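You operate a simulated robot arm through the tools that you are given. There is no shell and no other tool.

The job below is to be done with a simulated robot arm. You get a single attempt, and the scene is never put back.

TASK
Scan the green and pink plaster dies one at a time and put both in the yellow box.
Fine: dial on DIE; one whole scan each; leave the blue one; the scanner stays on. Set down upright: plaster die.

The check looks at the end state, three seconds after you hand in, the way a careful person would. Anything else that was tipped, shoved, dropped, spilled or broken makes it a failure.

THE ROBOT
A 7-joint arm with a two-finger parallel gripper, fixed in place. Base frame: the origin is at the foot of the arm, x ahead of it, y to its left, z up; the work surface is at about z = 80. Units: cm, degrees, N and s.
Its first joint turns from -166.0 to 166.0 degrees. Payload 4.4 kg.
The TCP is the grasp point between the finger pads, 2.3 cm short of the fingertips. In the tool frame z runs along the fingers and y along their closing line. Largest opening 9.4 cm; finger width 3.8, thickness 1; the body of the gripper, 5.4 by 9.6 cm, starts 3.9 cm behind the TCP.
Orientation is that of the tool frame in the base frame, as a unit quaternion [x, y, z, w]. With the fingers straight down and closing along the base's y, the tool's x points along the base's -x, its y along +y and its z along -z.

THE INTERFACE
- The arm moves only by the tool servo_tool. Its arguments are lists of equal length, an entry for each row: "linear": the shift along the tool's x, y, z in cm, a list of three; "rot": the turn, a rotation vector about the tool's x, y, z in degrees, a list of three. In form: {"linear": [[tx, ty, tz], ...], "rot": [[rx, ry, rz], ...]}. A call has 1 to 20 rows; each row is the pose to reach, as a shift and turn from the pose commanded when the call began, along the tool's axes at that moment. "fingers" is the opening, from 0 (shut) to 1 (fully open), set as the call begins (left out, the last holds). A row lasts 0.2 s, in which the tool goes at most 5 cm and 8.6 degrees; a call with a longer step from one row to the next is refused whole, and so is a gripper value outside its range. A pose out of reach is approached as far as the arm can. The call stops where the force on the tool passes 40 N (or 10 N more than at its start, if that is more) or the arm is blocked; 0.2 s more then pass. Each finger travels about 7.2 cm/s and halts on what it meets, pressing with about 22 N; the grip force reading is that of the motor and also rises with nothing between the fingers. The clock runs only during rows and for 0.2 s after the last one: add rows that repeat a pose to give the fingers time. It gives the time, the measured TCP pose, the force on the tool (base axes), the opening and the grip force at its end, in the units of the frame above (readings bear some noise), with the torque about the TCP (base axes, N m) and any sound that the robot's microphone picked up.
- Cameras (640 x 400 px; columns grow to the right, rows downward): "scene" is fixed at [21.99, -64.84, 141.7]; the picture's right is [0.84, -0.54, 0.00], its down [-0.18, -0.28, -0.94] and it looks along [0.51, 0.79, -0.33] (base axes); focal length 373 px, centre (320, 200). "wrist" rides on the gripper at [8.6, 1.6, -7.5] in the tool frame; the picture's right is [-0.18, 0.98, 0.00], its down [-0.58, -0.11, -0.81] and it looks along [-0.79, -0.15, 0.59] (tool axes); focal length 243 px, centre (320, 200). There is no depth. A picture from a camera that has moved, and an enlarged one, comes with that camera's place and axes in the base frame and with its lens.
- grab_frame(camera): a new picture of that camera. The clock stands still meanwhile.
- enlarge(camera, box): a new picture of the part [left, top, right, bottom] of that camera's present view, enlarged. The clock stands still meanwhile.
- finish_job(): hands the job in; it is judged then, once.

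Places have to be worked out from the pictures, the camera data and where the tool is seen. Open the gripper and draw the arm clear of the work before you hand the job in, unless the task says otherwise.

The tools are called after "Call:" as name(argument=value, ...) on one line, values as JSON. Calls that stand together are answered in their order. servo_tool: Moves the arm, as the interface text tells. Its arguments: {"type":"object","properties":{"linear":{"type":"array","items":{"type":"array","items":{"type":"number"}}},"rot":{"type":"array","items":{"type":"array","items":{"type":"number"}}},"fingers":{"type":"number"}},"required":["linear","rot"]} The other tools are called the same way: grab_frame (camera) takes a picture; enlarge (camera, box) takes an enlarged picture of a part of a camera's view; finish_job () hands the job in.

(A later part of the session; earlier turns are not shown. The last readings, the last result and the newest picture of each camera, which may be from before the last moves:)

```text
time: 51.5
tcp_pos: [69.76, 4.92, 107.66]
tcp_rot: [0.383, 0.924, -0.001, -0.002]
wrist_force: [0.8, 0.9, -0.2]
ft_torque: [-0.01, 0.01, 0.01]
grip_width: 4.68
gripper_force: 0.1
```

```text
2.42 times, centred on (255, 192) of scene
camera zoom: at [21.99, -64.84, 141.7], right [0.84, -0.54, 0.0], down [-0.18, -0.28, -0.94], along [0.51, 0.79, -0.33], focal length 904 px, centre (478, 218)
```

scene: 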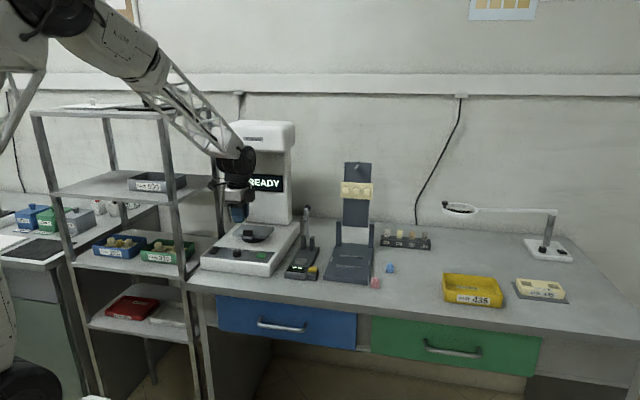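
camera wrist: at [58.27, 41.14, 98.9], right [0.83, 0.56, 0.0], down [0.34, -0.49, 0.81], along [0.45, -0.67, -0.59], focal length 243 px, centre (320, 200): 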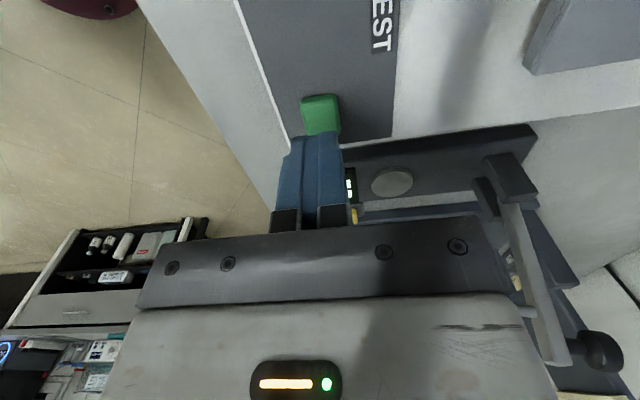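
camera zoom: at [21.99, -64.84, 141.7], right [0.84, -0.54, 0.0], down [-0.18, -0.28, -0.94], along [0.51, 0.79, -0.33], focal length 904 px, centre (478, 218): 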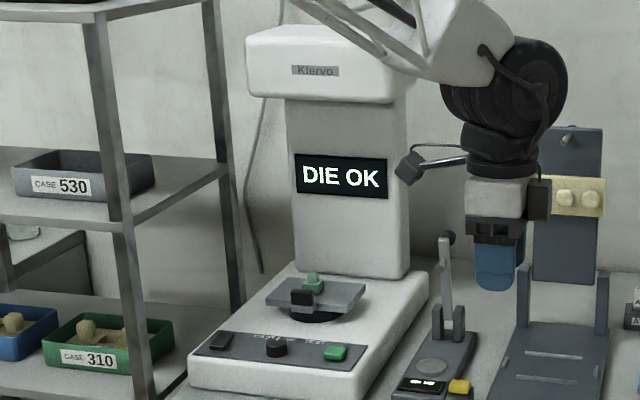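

"DIE OK" – the green scan is complete. I go back to the front of the stage with the fingers at 0.36 to fetch the green die.

Call:
servo_tool(linear=[[2.5, 1.3, 1], [5.5, 2.8, 2], [8.7, 4.4, 3], [11.9, 6.0, 4], [15.1, 7.7, 5], [18.3, 9.3, 6], [21.5, 11, 7.2], [24.7, 12.6, 8.4], [27.9, 14.2, 9.6], [30.8, 15.7, 10.8], [33.1, 16.9, 11.8]], rot=[[0, 0, 0], [0, 0, 0], [0, 0, 0], [0, 0, 0], [0, 0, 0], [0, 0, 0], [0, 0, 0], [0, 0, 0], [0, 0, 0], [0, 0, 0], [0, 0, 0]], fingers=0.36)

Call:
enlarge(camera="wrist", box=[400, 0, 620, 150])

Call:
grab_frame(camera="wrist")

```text
time: 53.9
tcp_pos: [58.58, 40.32, 95.65]
tcp_rot: [0.383, 0.924, 0.0, -0.001]
wrist_force: [0.2, -0.1, 0.3]
ft_torque: [-0.01, 0.02, -0.02]
grip_width: 3.37
gripper_force: 0.1
```

```text
2.67 times, centred on (510, 75) of wrist
camera zoom: at [53.62, 47.49, 103.11], right [0.83, 0.56, 0.0], down [0.34, -0.49, 0.81], along [0.45, -0.67, -0.59], focal length 647 px, centre (-187, 533)
```

zoom: 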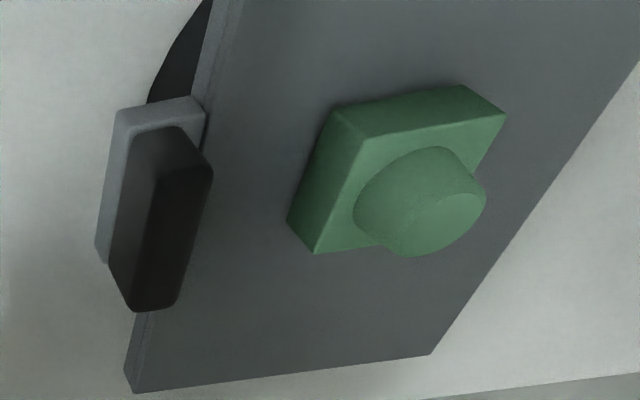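

```text
taken
camera wrist: at [53.62, 47.49, 103.11], right [0.83, 0.56, 0.0], down [0.34, -0.49, 0.81], along [0.45, -0.67, -0.59], focal length 243 px, centre (320, 200)
```

wrist: 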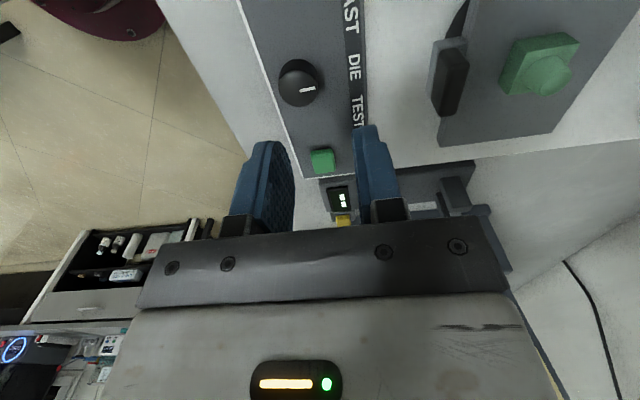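

The die is where I left it (about 12.1–12.3 cm along tool y). I move back over it at the same clearance height.

Call:
servo_tool(linear=[[0, 2.5, 0.7], [0, 5, 0.7], [0, 7.5, 0.7], [0, 10, 0.7], [0, 12, 0.7], [0, 12.1, 0.7]], rot=[[0, 0, 0], [0, 0, 0], [0, 0, 0], [0, 0, 0], [0, 0, 0], [0, 0, 0]])

Call:
enlarge(camera="wrist", box=[220, 60, 420, 220])

```text
time: 55.3
tcp_pos: [67.13, 48.69, 94.94]
tcp_rot: [0.383, 0.924, -0.001, -0.001]
wrist_force: [-0.2, 0.2, -0.1]
ft_torque: [0.01, 0.0, -0.01]
grip_width: 3.36
gripper_force: 0.1
```

```text
2.50 times, centred on (320, 140) of wrist
camera zoom: at [62.17, 56.01, 102.49], right [0.83, 0.56, 0.0], down [0.34, -0.49, 0.81], along [0.45, -0.67, -0.59], focal length 606 px, centre (320, 350)
```

zoom: 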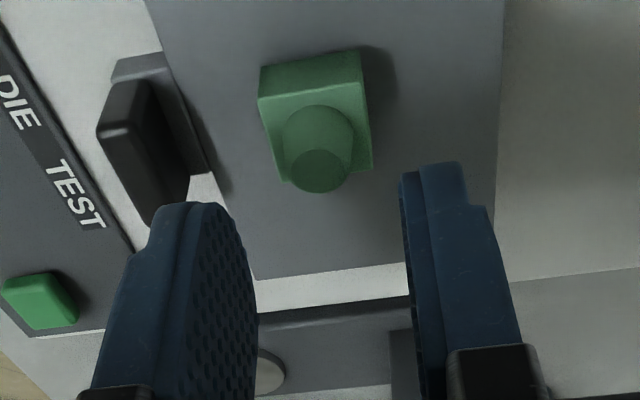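

Well centred (offset about 0.15, 0.03). I lower and grip.

Call:
servo_tool(linear=[[0.1, 0.03, 1.2], [0.1, 0.03, 2.4], [0.1, 0.03, 3.4], [0.1, 0.03, 3.75]], rot=[[0, 0, 0], [0, 0, 0], [0, 0, 0], [0, 0, 0]])

Call:
servo_tool(linear=[[0, 0, 0], [0, 0, 0], [0, 0, 0], [0, 0, 0]], rot=[[0, 0, 0], [0, 0, 0], [0, 0, 0], [0, 0, 0]], fingers=0.15)

Call:
enlarge(camera="wrist", box=[220, 60, 420, 220])

```text
time: 56.3
tcp_pos: [67.0, 48.82, 91.21]
tcp_rot: [0.384, 0.923, -0.002, -0.001]
wrist_force: [0.1, -0.5, 0.0]
ft_torque: [0.02, -0.02, 0.03]
grip_width: 3.4
gripper_force: 0.1
```

```text
time: 57.3
tcp_pos: [67.08, 48.75, 91.08]
tcp_rot: [0.384, 0.924, -0.001, -0.001]
wrist_force: [-0.2, 0.2, 0.4]
ft_torque: [0.01, -0.04, 0.0]
grip_width: 2.28
gripper_force: 22.0
```

```text
2.50 times, centred on (320, 140) of wrist
camera zoom: at [62.09, 56.09, 98.69], right [0.83, 0.56, 0.0], down [0.34, -0.49, 0.81], along [0.45, -0.67, -0.59], focal length 606 px, centre (320, 350)
```

zoom: 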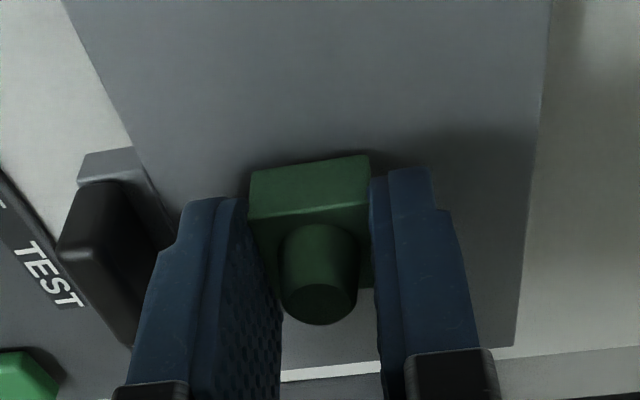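

Gripped (2.28 cm). I lift 4 cm, back out over the handle, and rise.

Call:
servo_tool(linear=[[0, 0, -1], [0, 0, -2.5], [0, 0, -4], [0, -2, -4.1], [0, -5, -4.1], [0, -8, -4.1], [0, -11, -5], [0, -14, -7.5], [0, -16, -9.5]], rot=[[0, 0, 0], [0, 0, 0], [0, 0, 0], [0, 0, 0], [0, 0, 0], [0, 0, 0], [0, 0, 0], [0, 0, 0], [0, 0, 0]])

Call:
enlarge(camera="wrist", box=[220, 60, 420, 220])

Call:
enlarge(camera="scene", box=[195, 110, 315, 275])

```text
time: 59.3
tcp_pos: [55.69, 37.66, 100.62]
tcp_rot: [0.384, 0.923, 0.0, -0.001]
wrist_force: [-0.8, 0.3, -1.0]
ft_torque: [0.01, -0.03, -0.02]
grip_width: 2.3
gripper_force: 22.7
```

```text
2.50 times, centred on (320, 140) of wrist
camera zoom: at [50.71, 45.0, 108.15], right [0.83, 0.56, 0.0], down [0.34, -0.49, 0.81], along [0.45, -0.67, -0.59], focal length 606 px, centre (320, 350)
```

zoom: 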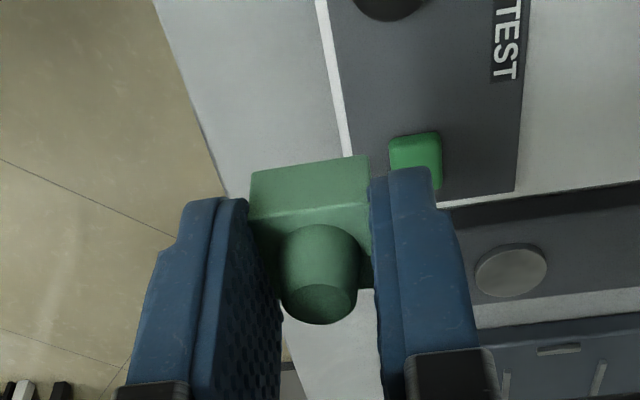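

```text
2.42 times, centred on (255, 192) of scene
camera zoom: at [21.99, -64.84, 141.7], right [0.84, -0.54, 0.0], down [-0.18, -0.28, -0.94], along [0.51, 0.79, -0.33], focal length 904 px, centre (478, 218)
```

zoom: 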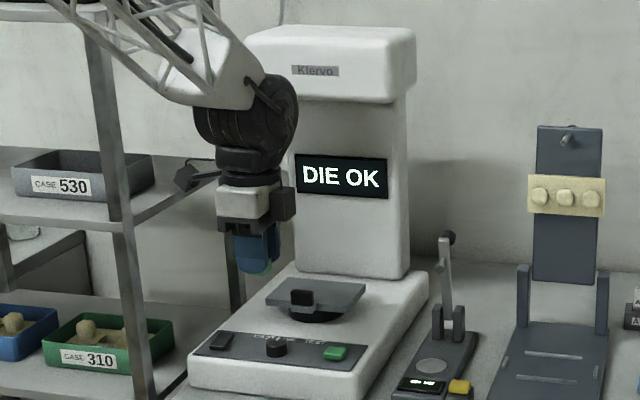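

The green die is held; the stage is empty. I carry it back across toward the box, first to about (95, 2) at z 98.6.

Call:
servo_tool(linear=[[-1.5, 0.1, 0], [-4.5, 0.2, 0.2], [-8.3, 0.4, 0.4], [-12.1, 0.6, 0.6], [-15.9, 0.8, 0.8], [-19.7, 1.0, 1.0], [-23.5, 1.2, 1.2], [-27.3, 1.4, 1.4], [-31.1, 1.6, 1.6], [-34.9, 1.8, 1.8], [-38.7, 2.0, 2.0], [-42.5, 2.2, 2.0], [-46.3, 2.4, 2.0], [-49.8, 2.6, 2.0], [-52.2, 2.7, 2.0], [-53, 2.7, 2.0]], rot=[[0, 0, 0], [0, 0, 0], [0, 0, 0], [0, 0, 0], [0, 0, 0], [0, 0, 0], [0, 0, 0], [0, 0, 0], [0, 0, 0], [0, 0, 0], [0, 0, 0], [0, 0, 0], [0, 0, 0], [0, 0, 0], [0, 0, 0], [0, 0, 0]])

Call:
grab_frame(camera="wrist")

Call:
grab_frame(camera="scene")

```text
time: 62.7
tcp_pos: [95.11, 1.79, 98.62]
tcp_rot: [0.383, 0.924, 0.0, -0.001]
wrist_force: [0.9, -0.4, -0.2]
ft_torque: [0.02, -0.05, 0.01]
grip_width: 2.27
gripper_force: 21.9
```

```text
taken
camera wrist: at [90.12, 9.13, 106.1], right [0.83, 0.56, 0.0], down [0.34, -0.49, 0.81], along [0.45, -0.67, -0.59], focal length 243 px, centre (320, 200)
```

wrist: 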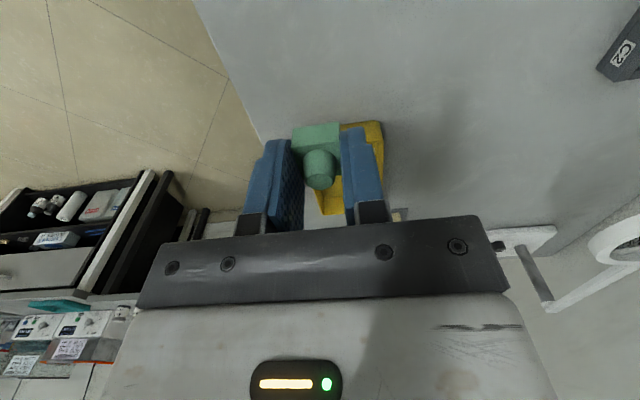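

```text
taken
```

scene: 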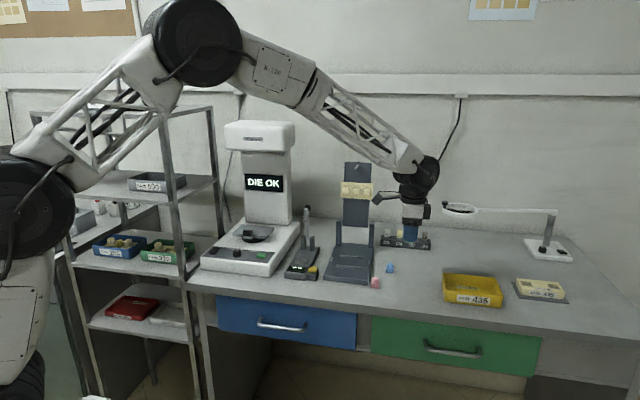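

Next I move over the far half of the box, (108.4, -10.3), and come down to z 90.

Call:
servo_tool(linear=[[-3, 0.15, 0.3], [-6.5, 0.3, 1], [-10, 0.5, 2], [-13.5, 0.7, 4], [-16.5, 0.85, 6.2], [-18, 0.9, 8.2], [-18, 0.9, 8.6]], rot=[[0, 0, 0], [0, 0, 0], [0, 0, 0], [0, 0, 0], [0, 0, 0], [0, 0, 0], [0, 0, 0]])

Call:
grab_frame(camera="wrist")

Call:
enlarge(camera="scene", box=[420, 230, 540, 320])

```text
time: 64.3
tcp_pos: [108.34, -9.98, 90.04]
tcp_rot: [0.383, 0.924, 0.0, -0.001]
wrist_force: [-0.4, 0.9, -0.2]
ft_torque: [0.0, -0.02, 0.01]
grip_width: 2.29
gripper_force: 21.1
```

```text
taken
camera wrist: at [103.35, -2.79, 97.47], right [0.83, 0.56, 0.0], down [0.34, -0.49, 0.81], along [0.45, -0.67, -0.59], focal length 243 px, centre (320, 200)
```

wrist: 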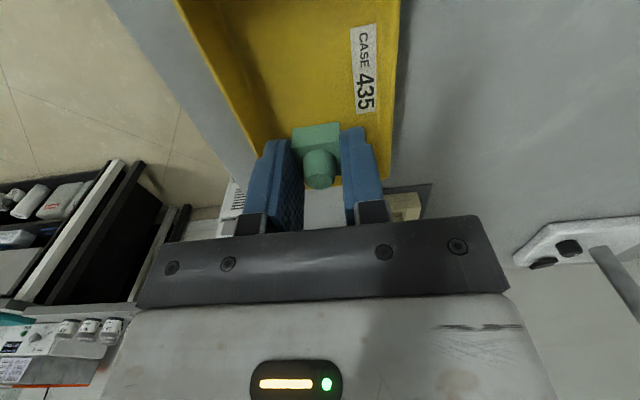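

```text
4.44 times, centred on (480, 275) of scene
camera zoom: at [21.99, -64.84, 141.7], right [0.84, -0.54, 0.0], down [-0.18, -0.28, -0.94], along [0.51, 0.79, -0.33], focal length 1658 px, centre (-391, -133)
```

zoom: 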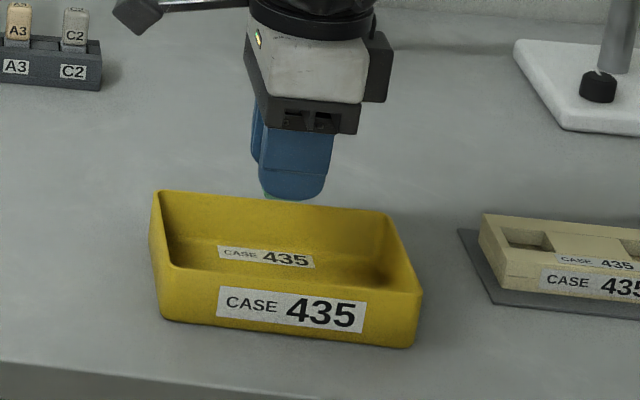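

The landing point computes to a = 5.0, b = 6.5 cm inside the box, well clear of walls. I lower to about 0.6 cm above the floor.

Call:
servo_tool(linear=[[0, 0, 1.5], [0, 0, 3.0], [0, 0, 4.5], [0, 0, 5.6], [0, 0, 6.2]], rot=[[0, 0, 0], [0, 0, 0], [0, 0, 0], [0, 0, 0], [0, 0, 0]])

Call:
grab_frame(camera="wrist")

Call:
enlarge(camera="scene", box=[430, 240, 520, 310])

```text
time: 65.5
tcp_pos: [108.34, -10.16, 83.77]
tcp_rot: [0.384, 0.923, -0.001, -0.002]
wrist_force: [0.7, 0.2, -0.5]
ft_torque: [0.02, -0.02, -0.04]
grip_width: 2.28
gripper_force: 21.7
```

```text
taken
camera wrist: at [103.4, -2.9, 91.27], right [0.83, 0.56, 0.0], down [0.34, -0.49, 0.81], along [0.45, -0.67, -0.59], focal length 243 px, centre (320, 200)
```

wrist: 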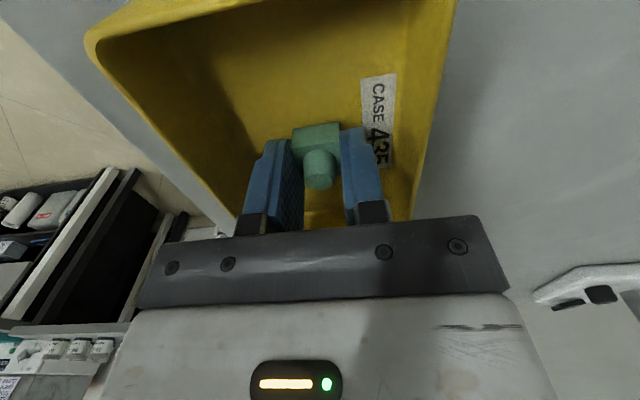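

```text
5.71 times, centred on (475, 275) of scene
camera zoom: at [21.99, -64.84, 141.7], right [0.84, -0.54, 0.0], down [-0.18, -0.28, -0.94], along [0.51, 0.79, -0.33], focal length 2132 px, centre (-566, -229)
```

zoom: 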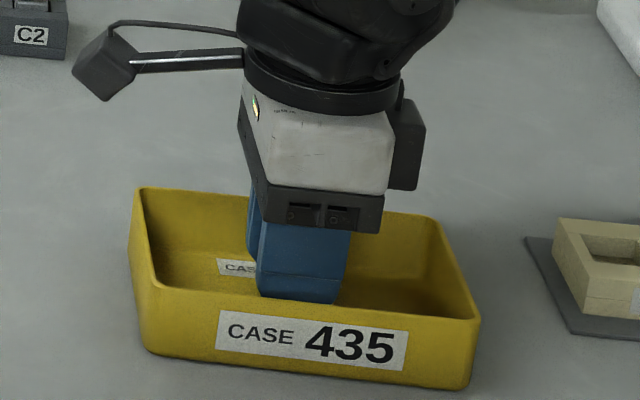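

Inside the box with room on all sides. I step down to the floor with force checks.

Call:
servo_tool(linear=[[0, 0, 0.25], [0, 0, 0.25]], rot=[[0, 0, 0], [0, 0, 0]])

Call:
servo_tool(linear=[[0, 0, 0.15], [0, 0, 0.15]], rot=[[0, 0, 0], [0, 0, 0]])

```text
time: 66.1
tcp_pos: [108.43, -10.25, 83.6]
tcp_rot: [0.383, 0.924, -0.001, -0.002]
wrist_force: [-1.1, 0.3, -1.2]
ft_torque: [0.01, -0.06, -0.04]
grip_width: 2.26
gripper_force: 22.0
```

```text
time: 66.7
tcp_pos: [108.31, -10.32, 83.36]
tcp_rot: [0.383, 0.924, -0.001, -0.002]
wrist_force: [-0.3, 0.2, -0.6]
ft_torque: [0.0, 0.02, 0.0]
grip_width: 2.3
gripper_force: 21.5
```

Call:
servo_tool(linear=[[0, 0, 0.15], [0, 0, 0.15]], rot=[[0, 0, 0], [0, 0, 0]])

Call:
enlarge(camera="wrist", box=[220, 60, 420, 220])

```text
time: 67.3
tcp_pos: [108.43, -10.2, 83.24]
tcp_rot: [0.384, 0.923, 0.0, 0.0]
wrist_force: [-1.0, 0.0, 14.7]
ft_torque: [0.0, 0.05, -0.03]
grip_width: 2.27
gripper_force: 22.2
```

```text
2.50 times, centred on (320, 140) of wrist
camera zoom: at [103.42, -2.93, 90.81], right [0.83, 0.56, 0.0], down [0.33, -0.49, 0.81], along [0.45, -0.67, -0.59], focal length 606 px, centre (320, 350)
```

zoom: 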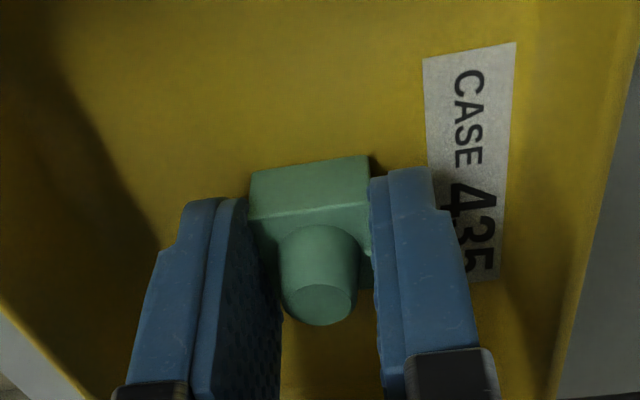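

Contact with the box floor (14.7 N). I ease up 0.08 cm and release.

Call:
servo_tool(linear=[[0, 0, -0.08], [0, 0, -0.08]], rot=[[0, 0, 0], [0, 0, 0]])

Call:
servo_tool(linear=[[0, 0, 0], [0, 0, 0], [0, 0, 0]], rot=[[0, 0, 0], [0, 0, 0], [0, 0, 0]], fingers=0.36)

Call:
servo_tool(linear=[[0, 0, -1.2], [0, 0, -2.4], [0, 0, -4], [0, 0, -7], [0, 0, -11], [0, 0, -14]], rot=[[0, 0, 0], [0, 0, 0], [0, 0, 0], [0, 0, 0], [0, 0, 0], [0, 0, 0]])

Call:
grab_frame(camera="wrist")

Call:
enlarge(camera="scene", box=[430, 240, 520, 310])

```text
time: 67.9
tcp_pos: [108.33, -10.22, 83.27]
tcp_rot: [0.384, 0.923, -0.001, -0.001]
wrist_force: [1.9, -1.2, 11.7]
ft_torque: [0.0, -0.04, 0.03]
grip_width: 2.29
gripper_force: 22.2
```

```text
time: 68.7
tcp_pos: [108.41, -10.14, 83.29]
tcp_rot: [0.384, 0.924, -0.001, -0.001]
wrist_force: [0.7, -0.4, -0.5]
ft_torque: [0.0, -0.01, 0.03]
grip_width: 3.35
gripper_force: 0.1
```

```text
time: 70.1
tcp_pos: [108.64, -10.12, 97.42]
tcp_rot: [0.383, 0.924, -0.001, -0.002]
wrist_force: [-0.1, 0.1, -0.1]
ft_torque: [0.02, 0.01, -0.03]
grip_width: 3.37
gripper_force: 0.0
```

```text
taken
camera wrist: at [103.51, -2.88, 104.84], right [0.83, 0.56, 0.0], down [0.34, -0.49, 0.8], along [0.45, -0.67, -0.59], focal length 243 px, centre (320, 200)
```

wrist: 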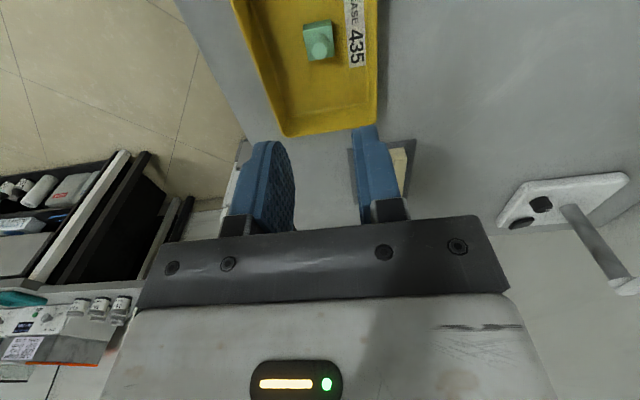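

```text
5.71 times, centred on (475, 275) of scene
camera zoom: at [21.99, -64.84, 141.7], right [0.84, -0.54, 0.0], down [-0.18, -0.28, -0.94], along [0.51, 0.79, -0.33], focal length 2132 px, centre (-566, -229)
```

zoom: 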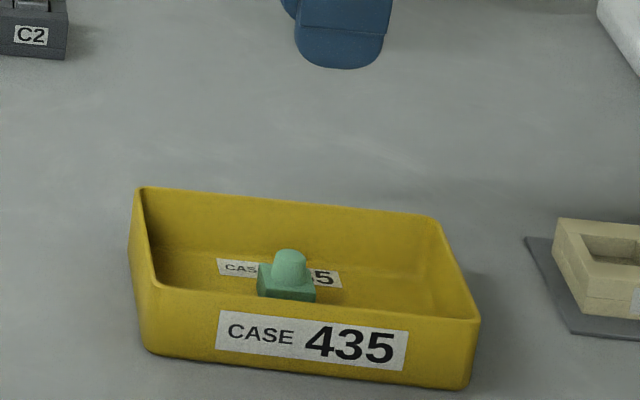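

Green die is standing upright in the box. Now to the pink die near (88.3, 7.8), offsetting the tool slightly away from the adjacent dark stand.

Call:
servo_tool(linear=[[2, -0.1, 0.2], [5.5, -0.4, 0.4], [9.2, -0.6, 0.6], [12.9, -0.9, 0.8], [16.6, -1.1, 1.0], [20.3, -1.4, 1.2], [23.8, -1.6, 1.3], [26.4, -1.8, 1.4]], rot=[[0, 0, 0], [0, 0, 0], [0, 0, 0], [0, 0, 0], [0, 0, 0], [0, 0, 0], [0, 0, 0], [0, 0, 0]], fingers=0.5)

Call:
grab_frame(camera="wrist")

Call:
enlarge(camera="wrist", box=[230, 0, 410, 120])

Call:
enlarge(camera="scene", box=[320, 220, 420, 295])

```text
time: 71.9
tcp_pos: [88.42, 7.33, 95.93]
tcp_rot: [0.384, 0.924, 0.0, -0.001]
wrist_force: [-0.5, 0.9, 0.3]
ft_torque: [0.01, -0.01, 0.0]
grip_width: 4.7
gripper_force: 0.1
```

```text
taken
camera wrist: at [83.51, 14.54, 103.51], right [0.83, 0.56, 0.0], down [0.34, -0.49, 0.81], along [0.45, -0.67, -0.59], focal length 243 px, centre (320, 200)
```

wrist: 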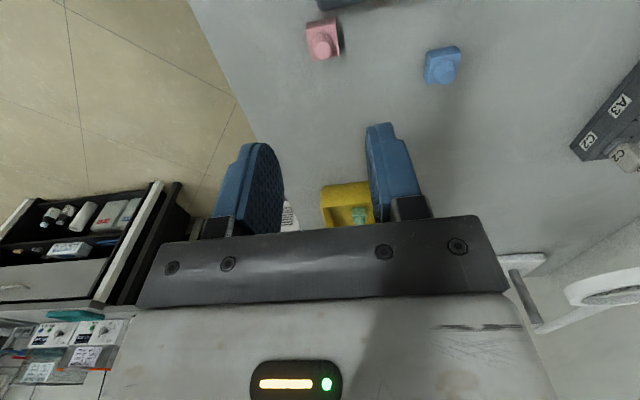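

```text
3.33 times, centred on (320, 60) of wrist
camera zoom: at [83.51, 14.54, 103.51], right [0.83, 0.56, 0.0], down [0.34, -0.49, 0.81], along [0.45, -0.67, -0.59], focal length 809 px, centre (320, 667)
```

zoom: 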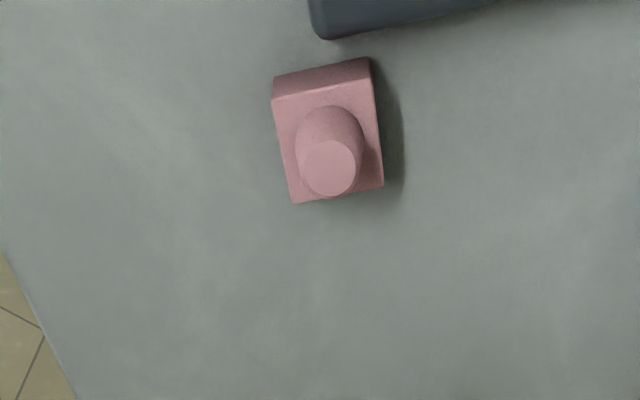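

```text
5.33 times, centred on (370, 258) of scene
camera zoom: at [21.99, -64.84, 141.7], right [0.84, -0.54, 0.0], down [-0.18, -0.28, -0.94], along [0.51, 0.79, -0.33], focal length 1989 px, centre (53, -107)
```

zoom: 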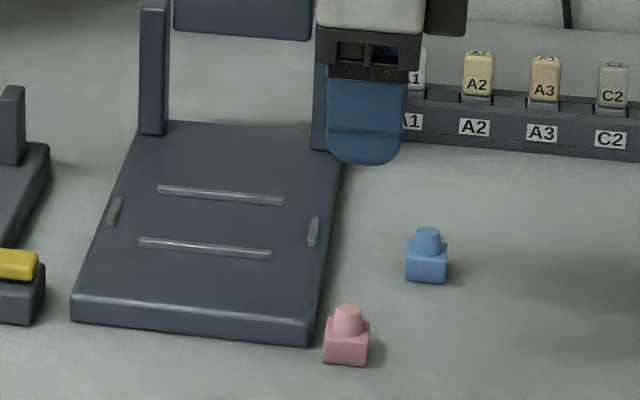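

Pink is at tool offset (0.29, 0.32), and the stand's edge is only about 0.5 cm beyond its near face, so I bias the tool -0.45 in x. Descending partway to re-measure.

Call:
servo_tool(linear=[[-0.2, 0.15, 3], [-0.45, 0.32, 6], [-0.45, 0.32, 8.5]], rot=[[0, 0, 0], [0, 0, 0], [0, 0, 0]])

Call:
enlarge(camera="wrist", box=[220, 40, 420, 200])

```text
time: 72.7
tcp_pos: [88.79, 7.1, 87.52]
tcp_rot: [0.383, 0.924, -0.001, -0.002]
wrist_force: [-0.2, 0.8, 0.4]
ft_torque: [-0.01, -0.03, -0.01]
grip_width: 4.72
gripper_force: 0.1
```

```text
2.50 times, centred on (320, 120) of wrist
camera zoom: at [83.95, 14.37, 94.97], right [0.83, 0.56, 0.0], down [0.34, -0.49, 0.81], along [0.45, -0.67, -0.59], focal length 606 px, centre (320, 400)
```

zoom: 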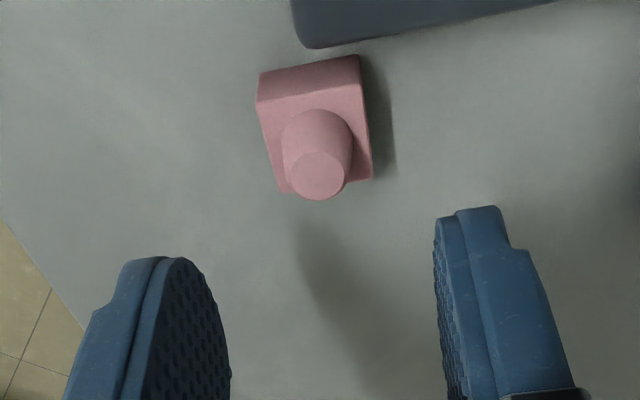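

The stand's edge is at about x = 2.16 (finger edge at 1.9). I bias another -0.15 cm for clearance and lower to the grasp height.

Call:
servo_tool(linear=[[-0.15, 0.07, 1.2], [-0.15, 0.07, 2.4], [-0.15, 0.07, 3.6], [-0.15, 0.07, 4.4], [-0.15, 0.07, 4.8]], rot=[[0, 0, 0], [0, 0, 0], [0, 0, 0], [0, 0, 0], [0, 0, 0]])

Call:
enlarge(camera="wrist", box=[220, 60, 420, 220])

Call:
enlarge(camera="scene", box=[345, 245, 405, 295])

```text
time: 73.9
tcp_pos: [89.09, 7.19, 82.62]
tcp_rot: [0.383, 0.924, -0.001, -0.001]
wrist_force: [1.0, 0.7, 0.8]
ft_torque: [-0.01, 0.01, 0.01]
grip_width: 4.71
gripper_force: 0.0
```

```text
2.50 times, centred on (320, 140) of wrist
camera zoom: at [84.12, 14.41, 90.14], right [0.83, 0.56, 0.0], down [0.34, -0.49, 0.81], along [0.45, -0.67, -0.59], focal length 606 px, centre (320, 350)
```

zoom: 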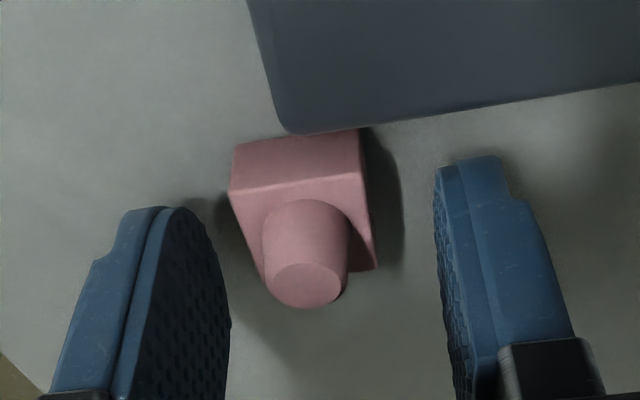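

```text
8.00 times, centred on (375, 270) of scene
camera zoom: at [21.99, -64.84, 141.7], right [0.84, -0.54, 0.0], down [-0.18, -0.28, -0.94], along [0.51, 0.79, -0.33], focal length 2984 px, centre (-120, -360)
```

zoom: 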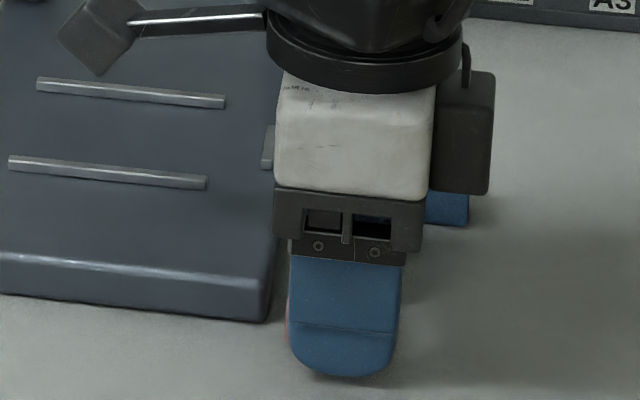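

The visible stand edge is actually its top edge (z about 81.8), so there is about 1.1 cm of room; I shift +0.4 in x to centre the pads better on the die, then grip.

Call:
servo_tool(linear=[[0.2, -0.08, 0], [0.4, -0.08, 0], [0.4, -0.08, 0]], rot=[[0, 0, 0], [0, 0, 0], [0, 0, 0]])

Call:
servo_tool(linear=[[0, 0, 0], [0, 0, 0], [0, 0, 0], [0, 0, 0]], rot=[[0, 0, 0], [0, 0, 0], [0, 0, 0], [0, 0, 0]], fingers=0.15)

Call:
enlarge(camera="wrist", box=[220, 60, 420, 220])

```text
time: 74.7
tcp_pos: [88.76, 7.33, 82.66]
tcp_rot: [0.383, 0.924, 0.0, -0.001]
wrist_force: [-0.5, -0.3, 0.6]
ft_torque: [-0.01, -0.04, 0.0]
grip_width: 4.69
gripper_force: 0.1
```

```text
time: 75.7
tcp_pos: [88.67, 7.28, 82.73]
tcp_rot: [0.384, 0.924, 0.0, -0.001]
wrist_force: [-0.9, -0.3, 0.2]
ft_torque: [0.01, -0.06, -0.03]
grip_width: 2.32
gripper_force: 21.9
```

```text
2.50 times, centred on (320, 140) of wrist
camera zoom: at [83.78, 14.6, 90.17], right [0.83, 0.56, 0.0], down [0.34, -0.49, 0.81], along [0.45, -0.67, -0.59], focal length 606 px, centre (320, 350)
```

zoom: 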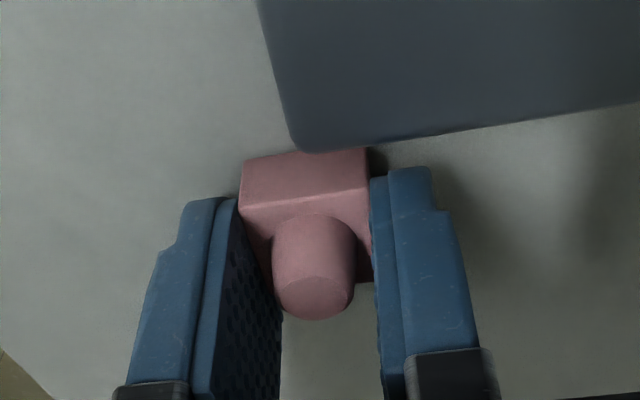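

Pink gripped at 2.32 cm. I lift straight up.

Call:
servo_tool(linear=[[0, 0, -1], [0, 0, -3], [0, 0, -6], [0, 0, -9.5], [0, 0, -13], [0, 0, -15.3]], rot=[[0, 0, 0], [0, 0, 0], [0, 0, 0], [0, 0, 0], [0, 0, 0], [0, 0, 0]])

Call:
enlarge(camera="wrist", box=[220, 60, 420, 220])

Call:
grab_frame(camera="scene")

```text
time: 77.1
tcp_pos: [88.81, 7.26, 98.14]
tcp_rot: [0.383, 0.924, -0.001, -0.001]
wrist_force: [0.7, 0.3, -1.1]
ft_torque: [0.02, -0.02, 0.0]
grip_width: 2.27
gripper_force: 22.1
```

```text
2.50 times, centred on (320, 140) of wrist
camera zoom: at [83.83, 14.53, 105.61], right [0.83, 0.56, 0.0], down [0.34, -0.49, 0.81], along [0.45, -0.67, -0.59], focal length 606 px, centre (320, 350)
```

zoom: 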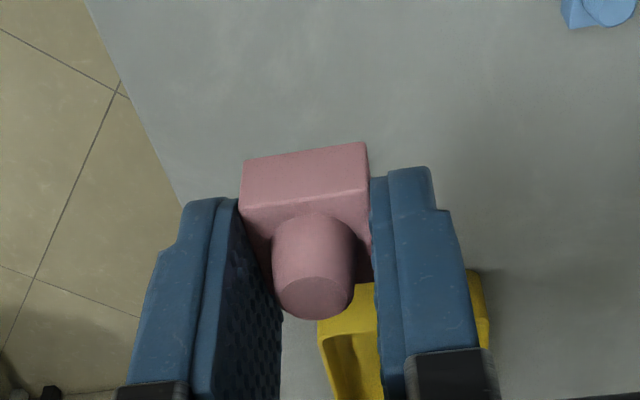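

```text
taken
```

scene: 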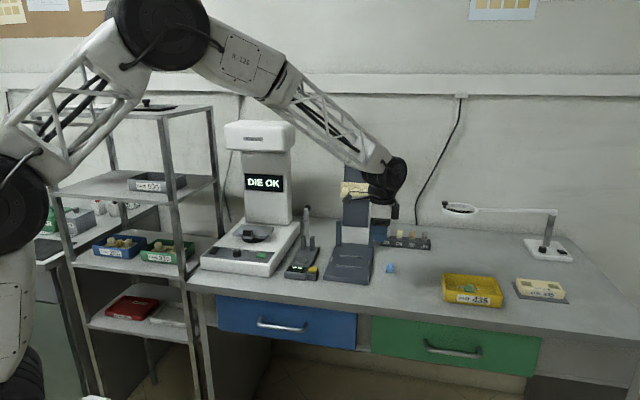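

Held firmly. I carry it to the front of the stage at z 98.

Call:
servo_tool(linear=[[1.5, 0.15, 0], [4.5, 0.45, 0], [8.2, 0.8, 0], [11.9, 1.2, 0], [15.6, 1.6, 0], [19.3, 1.9, 0], [23, 2.3, 0], [26.7, 2.7, 0], [30.4, 3.1, 0], [34.1, 3.4, 0], [37.8, 3.8, 0], [41.3, 4.2, 0], [43.7, 4.4, 0], [44.5, 4.5, 0]], rot=[[0, 0, 0], [0, 0, 0], [0, 0, 0], [0, 0, 0], [0, 0, 0], [0, 0, 0], [0, 0, 0], [0, 0, 0], [0, 0, 0], [0, 0, 0], [0, 0, 0], [0, 0, 0], [0, 0, 0], [0, 0, 0]])

Call:
grab_frame(camera="wrist")

Call:
enlarge(camera="scene", box=[195, 110, 315, 275])

```text
time: 80.1
tcp_pos: [60.6, 42.0, 98.13]
tcp_rot: [0.383, 0.924, -0.001, -0.001]
wrist_force: [-0.6, -0.1, -0.1]
ft_torque: [0.04, 0.02, 0.02]
grip_width: 2.29
gripper_force: 22.0
```

```text
taken
camera wrist: at [55.55, 49.21, 105.61], right [0.83, 0.56, 0.0], down [0.34, -0.49, 0.81], along [0.45, -0.67, -0.59], focal length 243 px, centre (320, 200)
```

wrist: 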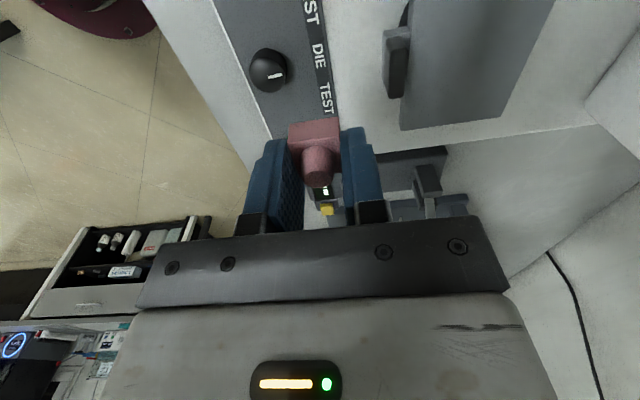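

```text
2.42 times, centred on (255, 192) of scene
camera zoom: at [21.99, -64.84, 141.7], right [0.84, -0.54, 0.0], down [-0.18, -0.28, -0.94], along [0.51, 0.79, -0.33], focal length 904 px, centre (478, 218)
```

zoom: 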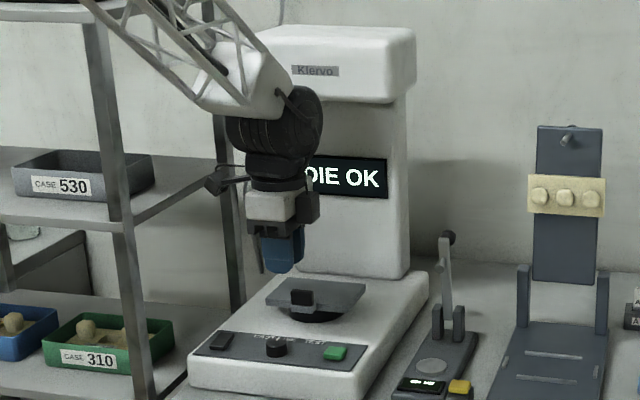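

Same approach as before: I move in over the handle at z 95.2 to the plate centre, accounting for the die's 0.3 cm offset in the grip.

Call:
servo_tool(linear=[[0, 0.3, 1.5], [0, 1.5, 2.9], [0, 3.3, 2.9], [0, 5.2, 2.9], [0, 7.0, 2.9], [0, 8.5, 2.9], [0, 9.36, 2.9], [0, 9.36, 3.5]], rot=[[0, 0, 0], [0, 0, 0], [0, 0, 0], [0, 0, 0], [0, 0, 0], [0, 0, 0], [0, 0, 0], [0, 0, 0]])

Call:
grab_frame(camera="wrist")

Call:
enlarge(camera="scene", box=[215, 200, 295, 260])

```text
time: 81.9
tcp_pos: [67.31, 48.55, 94.64]
tcp_rot: [0.383, 0.924, 0.0, -0.002]
wrist_force: [0.4, 0.1, -0.5]
ft_torque: [0.03, 0.02, -0.03]
grip_width: 2.27
gripper_force: 21.9
```

```text
taken
camera wrist: at [62.29, 55.84, 102.07], right [0.83, 0.56, 0.0], down [0.34, -0.49, 0.81], along [0.45, -0.67, -0.59], focal length 243 px, centre (320, 200)
```

wrist: 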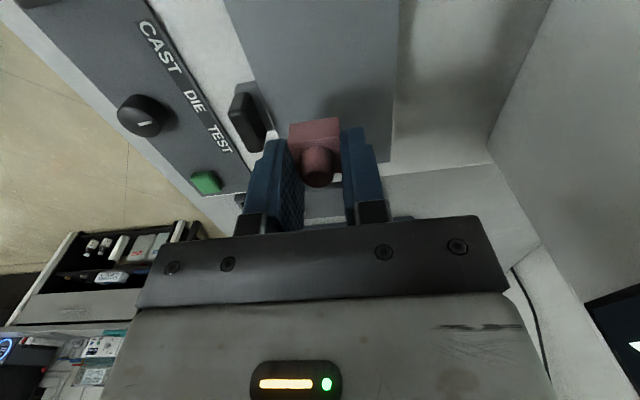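

```text
6.67 times, centred on (255, 230) of scene
camera zoom: at [21.99, -64.84, 141.7], right [0.84, -0.54, 0.0], down [-0.18, -0.28, -0.94], along [0.51, 0.79, -0.33], focal length 2487 px, centre (753, 0)
```

zoom: 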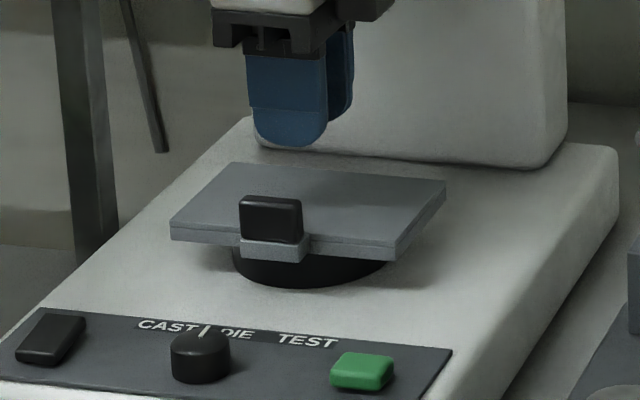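

Over the plate. I lower to near contact.

Call:
servo_tool(linear=[[0, 0, 1.1], [0, 0, 2.2], [0, 0, 3.1]], rot=[[0, 0, 0], [0, 0, 0], [0, 0, 0]])

Call:
servo_tool(linear=[[0, 0, 0.2], [0, 0, 0.2]], rot=[[0, 0, 0], [0, 0, 0]])

Call:
servo_tool(linear=[[0, 0, 0.15], [0, 0, 0.15]], rot=[[0, 0, 0], [0, 0, 0]])

```text
time: 82.7
tcp_pos: [67.11, 48.54, 91.54]
tcp_rot: [0.384, 0.923, -0.001, -0.001]
wrist_force: [1.2, -0.8, 0.2]
ft_torque: [0.02, -0.02, 0.0]
grip_width: 2.27
gripper_force: 22.4
```

```text
time: 83.3
tcp_pos: [67.13, 48.45, 91.25]
tcp_rot: [0.384, 0.923, 0.0, -0.002]
wrist_force: [-0.6, 0.0, -0.6]
ft_torque: [-0.06, -0.02, 0.02]
grip_width: 2.24
gripper_force: 21.9
```

```text
time: 83.9
tcp_pos: [67.25, 48.55, 91.11]
tcp_rot: [0.384, 0.924, 0.0, -0.001]
wrist_force: [-0.2, 0.3, -0.2]
ft_torque: [0.03, 0.0, 0.02]
grip_width: 2.27
gripper_force: 22.9
```

Call:
servo_tool(linear=[[0, 0, 0.1], [0, 0, 0.1]], rot=[[0, 0, 0], [0, 0, 0]])

Call:
servo_tool(linear=[[0, 0, 0.08], [0, 0, 0.08]], rot=[[0, 0, 0], [0, 0, 0]])

```text
time: 84.5
tcp_pos: [67.34, 48.56, 90.87]
tcp_rot: [0.384, 0.923, 0.0, -0.001]
wrist_force: [-0.3, -0.2, -0.4]
ft_torque: [-0.01, 0.03, -0.03]
grip_width: 2.28
gripper_force: 22.0
```

```text
time: 85.1
tcp_pos: [67.24, 48.6, 90.95]
tcp_rot: [0.383, 0.924, -0.001, 0.0]
wrist_force: [0.7, -0.4, -1.1]
ft_torque: [0.01, -0.03, 0.03]
grip_width: 2.27
gripper_force: 22.2
```

No contact yet; small further steps.

Call:
servo_tool(linear=[[0, 0, 0.08], [0, 0, 0.08]], rot=[[0, 0, 0], [0, 0, 0]])

Call:
servo_tool(linear=[[0, 0, 0.06], [0, 0, 0.06]], rot=[[0, 0, 0], [0, 0, 0]])

```text
time: 85.7
tcp_pos: [67.14, 48.62, 90.84]
tcp_rot: [0.384, 0.923, 0.0, -0.001]
wrist_force: [0.4, -0.7, 3.9]
ft_torque: [0.03, -0.02, 0.01]
grip_width: 2.3
gripper_force: 22.0
```

```text
time: 86.3
tcp_pos: [67.2, 48.61, 90.79]
tcp_rot: [0.384, 0.924, -0.001, -0.001]
wrist_force: [0.0, -2.6, 9.7]
ft_torque: [-0.01, 0.05, 0.04]
grip_width: 2.3
gripper_force: 21.9
```

Contact with the plate (about 10 N). I ease up slightly, release, and check.

Call:
servo_tool(linear=[[0, 0, -0.06], [0, 0, -0.06]], rot=[[0, 0, 0], [0, 0, 0]])

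Call:
servo_tool(linear=[[0, 0, 0], [0, 0, 0], [0, 0, 0]], rot=[[0, 0, 0], [0, 0, 0], [0, 0, 0]], fingers=0.36)

Call:
enlarge(camera="wrist", box=[220, 60, 420, 220])

```text
time: 86.9
tcp_pos: [67.24, 48.7, 90.83]
tcp_rot: [0.383, 0.924, 0.0, 0.0]
wrist_force: [-2.2, 1.2, 9.9]
ft_torque: [0.09, 0.05, 0.0]
grip_width: 2.3
gripper_force: 22.1
```

```text
time: 87.7
tcp_pos: [67.23, 48.64, 90.78]
tcp_rot: [0.383, 0.924, -0.001, -0.001]
wrist_force: [0.1, 0.6, -0.6]
ft_torque: [-0.02, -0.01, -0.03]
grip_width: 3.36
gripper_force: 0.0
```

```text
2.50 times, centred on (320, 140) of wrist
camera zoom: at [62.2, 55.89, 98.32], right [0.83, 0.56, 0.0], down [0.34, -0.49, 0.81], along [0.45, -0.67, -0.59], focal length 606 px, centre (320, 350)
```

zoom: 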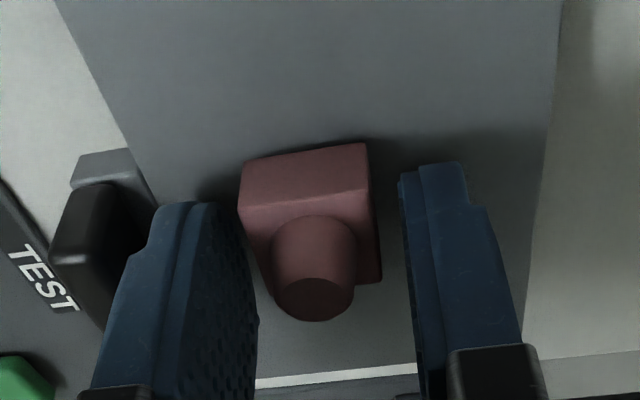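

Pink stands upright on the plate. I rise just enough and back out toward the front, as before.

Call:
servo_tool(linear=[[0, 0, -1], [0, 0, -2.2], [0, 0, -3.6], [0, 0, -4], [0, -2, -4], [0, -5, -4], [0, -8.5, -4.2], [0, -12, -5.2]], rot=[[0, 0, 0], [0, 0, 0], [0, 0, 0], [0, 0, 0], [0, 0, 0], [0, 0, 0], [0, 0, 0], [0, 0, 0]])

Call:
enlarge(camera="scene", box=[205, 160, 305, 275])

Call:
grab_frame(camera="wrist")

```text
time: 89.5
tcp_pos: [58.8, 40.09, 96.11]
tcp_rot: [0.383, 0.924, 0.0, -0.002]
wrist_force: [-0.4, 0.3, 0.2]
ft_torque: [0.01, 0.01, 0.0]
grip_width: 3.4
gripper_force: 0.1
```

```text
3.48 times, centred on (255, 218) of scene
camera zoom: at [21.99, -64.84, 141.7], right [0.84, -0.54, 0.0], down [-0.18, -0.28, -0.94], along [0.51, 0.79, -0.33], focal length 1298 px, centre (546, 139)
```

zoom: 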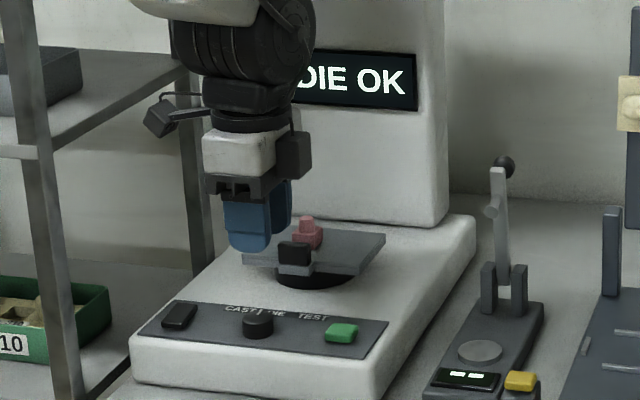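

```text
taken
camera wrist: at [53.84, 47.41, 103.54], right [0.83, 0.56, 0.0], down [0.34, -0.49, 0.81], along [0.45, -0.67, -0.59], focal length 243 px, centre (320, 200)
```

wrist: 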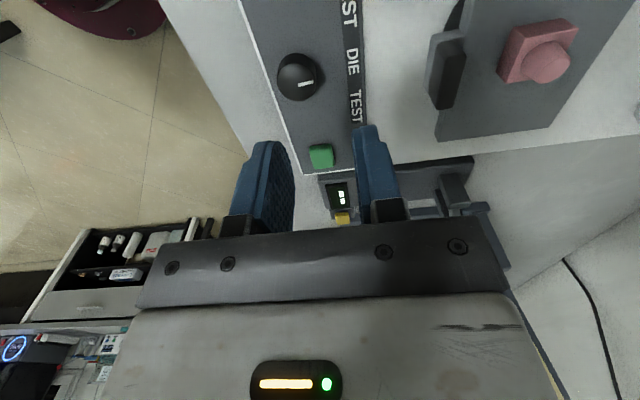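

Pink is upright on the plate and the dial is still on DIE. I close the fingers and go above the green button at (63.4, 33.9).

Call:
servo_tool(linear=[[-2.6, -0.4, 0.5], [-5.2, -0.8, 1.5], [-7.6, -1.1, 2.5], [-7.6, -1.1, 2.5]], rot=[[0, 0, 0], [0, 0, 0], [0, 0, 0], [0, 0, 0]], fingers=0.0)

Call:
enlarge(camera="wrist", box=[220, 40, 420, 200])

```text
time: 90.5
tcp_pos: [63.43, 33.78, 93.42]
tcp_rot: [0.383, 0.924, -0.001, -0.001]
wrist_force: [0.2, 0.7, -0.4]
ft_torque: [0.03, 0.0, 0.0]
grip_width: 0.0
gripper_force: 21.3
```

```text
2.50 times, centred on (320, 120) of wrist
camera zoom: at [58.5, 41.17, 100.94], right [0.83, 0.56, 0.0], down [0.34, -0.49, 0.81], along [0.45, -0.67, -0.59], focal length 606 px, centre (320, 400)
```

zoom: 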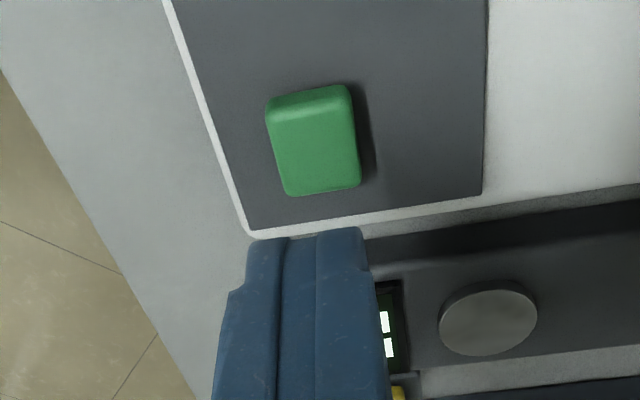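

Aligned. I descend to just above the button, then press in steps.

Call:
servo_tool(linear=[[0, -0.1, 1.5], [0, -0.1, 3.0], [0, -0.1, 4.2]], rot=[[0, 0, 0], [0, 0, 0], [0, 0, 0]])

Call:
servo_tool(linear=[[0, 0, 0.3], [0, 0, 0.3]], rot=[[0, 0, 0], [0, 0, 0]])

Call:
servo_tool(linear=[[0, 0, 0.2], [0, 0, 0.2]], rot=[[0, 0, 0], [0, 0, 0]])

```text
time: 91.3
tcp_pos: [63.25, 33.91, 89.42]
tcp_rot: [0.383, 0.924, 0.0, -0.001]
wrist_force: [0.0, 0.3, -0.1]
ft_torque: [-0.03, -0.01, -0.01]
grip_width: 0.0
gripper_force: 21.6
```

```text
time: 91.9
tcp_pos: [63.34, 33.99, 89.0]
tcp_rot: [0.384, 0.924, -0.001, -0.001]
wrist_force: [-0.9, -0.9, -0.2]
ft_torque: [0.02, 0.01, 0.01]
grip_width: 0.0
gripper_force: 22.3
```

```text
time: 92.5
tcp_pos: [63.28, 33.89, 88.87]
tcp_rot: [0.384, 0.923, 0.0, -0.001]
wrist_force: [0.6, -0.9, -0.1]
ft_torque: [-0.01, -0.01, 0.0]
grip_width: 0.0
gripper_force: 21.9
```

Call:
servo_tool(linear=[[0, 0, 0.2], [0, 0, 0.2]], rot=[[0, 0, 0], [0, 0, 0]])

```text
time: 93.1
tcp_pos: [63.3, 33.83, 88.61]
tcp_rot: [0.383, 0.924, 0.0, -0.001]
wrist_force: [1.0, 0.7, 0.5]
ft_torque: [0.01, -0.05, 0.0]
grip_width: 0.02
gripper_force: 21.8
```

No click yet (last time it clicked at about z 88.4); one more small step.

Call:
servo_tool(linear=[[0, 0, 0.15], [0, 0, 0.15]], rot=[[0, 0, 0], [0, 0, 0]])

```text
time: 93.7
tcp_pos: [63.19, 33.93, 88.56]
tcp_rot: [0.384, 0.923, 0.0, 0.0]
wrist_force: [0.7, -0.5, 0.8]
ft_torque: [0.02, -0.03, 0.02]
grip_width: 0.02
gripper_force: 22.3
```

I check the screen before pressing further.

Call:
enlarge(camera="scene", box=[215, 110, 315, 270])

Call:
servo_tool(linear=[[0, 0, 0.1], [0, 0, 0.1]], rot=[[0, 0, 0], [0, 0, 0]])

```text
2.50 times, centred on (265, 190) of scene
camera zoom: at [21.99, -64.84, 141.7], right [0.84, -0.54, 0.0], down [-0.18, -0.28, -0.94], along [0.51, 0.79, -0.33], focal length 932 px, centre (458, 225)
```

zoom: 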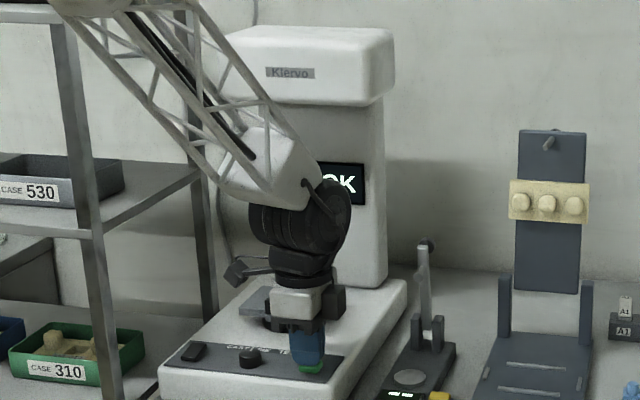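

```text
time: 94.3
tcp_pos: [63.26, 33.86, 88.35]
tcp_rot: [0.384, 0.923, 0.0, -0.001]
wrist_force: [1.1, 0.9, 1.8]
ft_torque: [0.0, -0.04, 0.01]
grip_width: 0.01
gripper_force: 22.0
heard: click
```

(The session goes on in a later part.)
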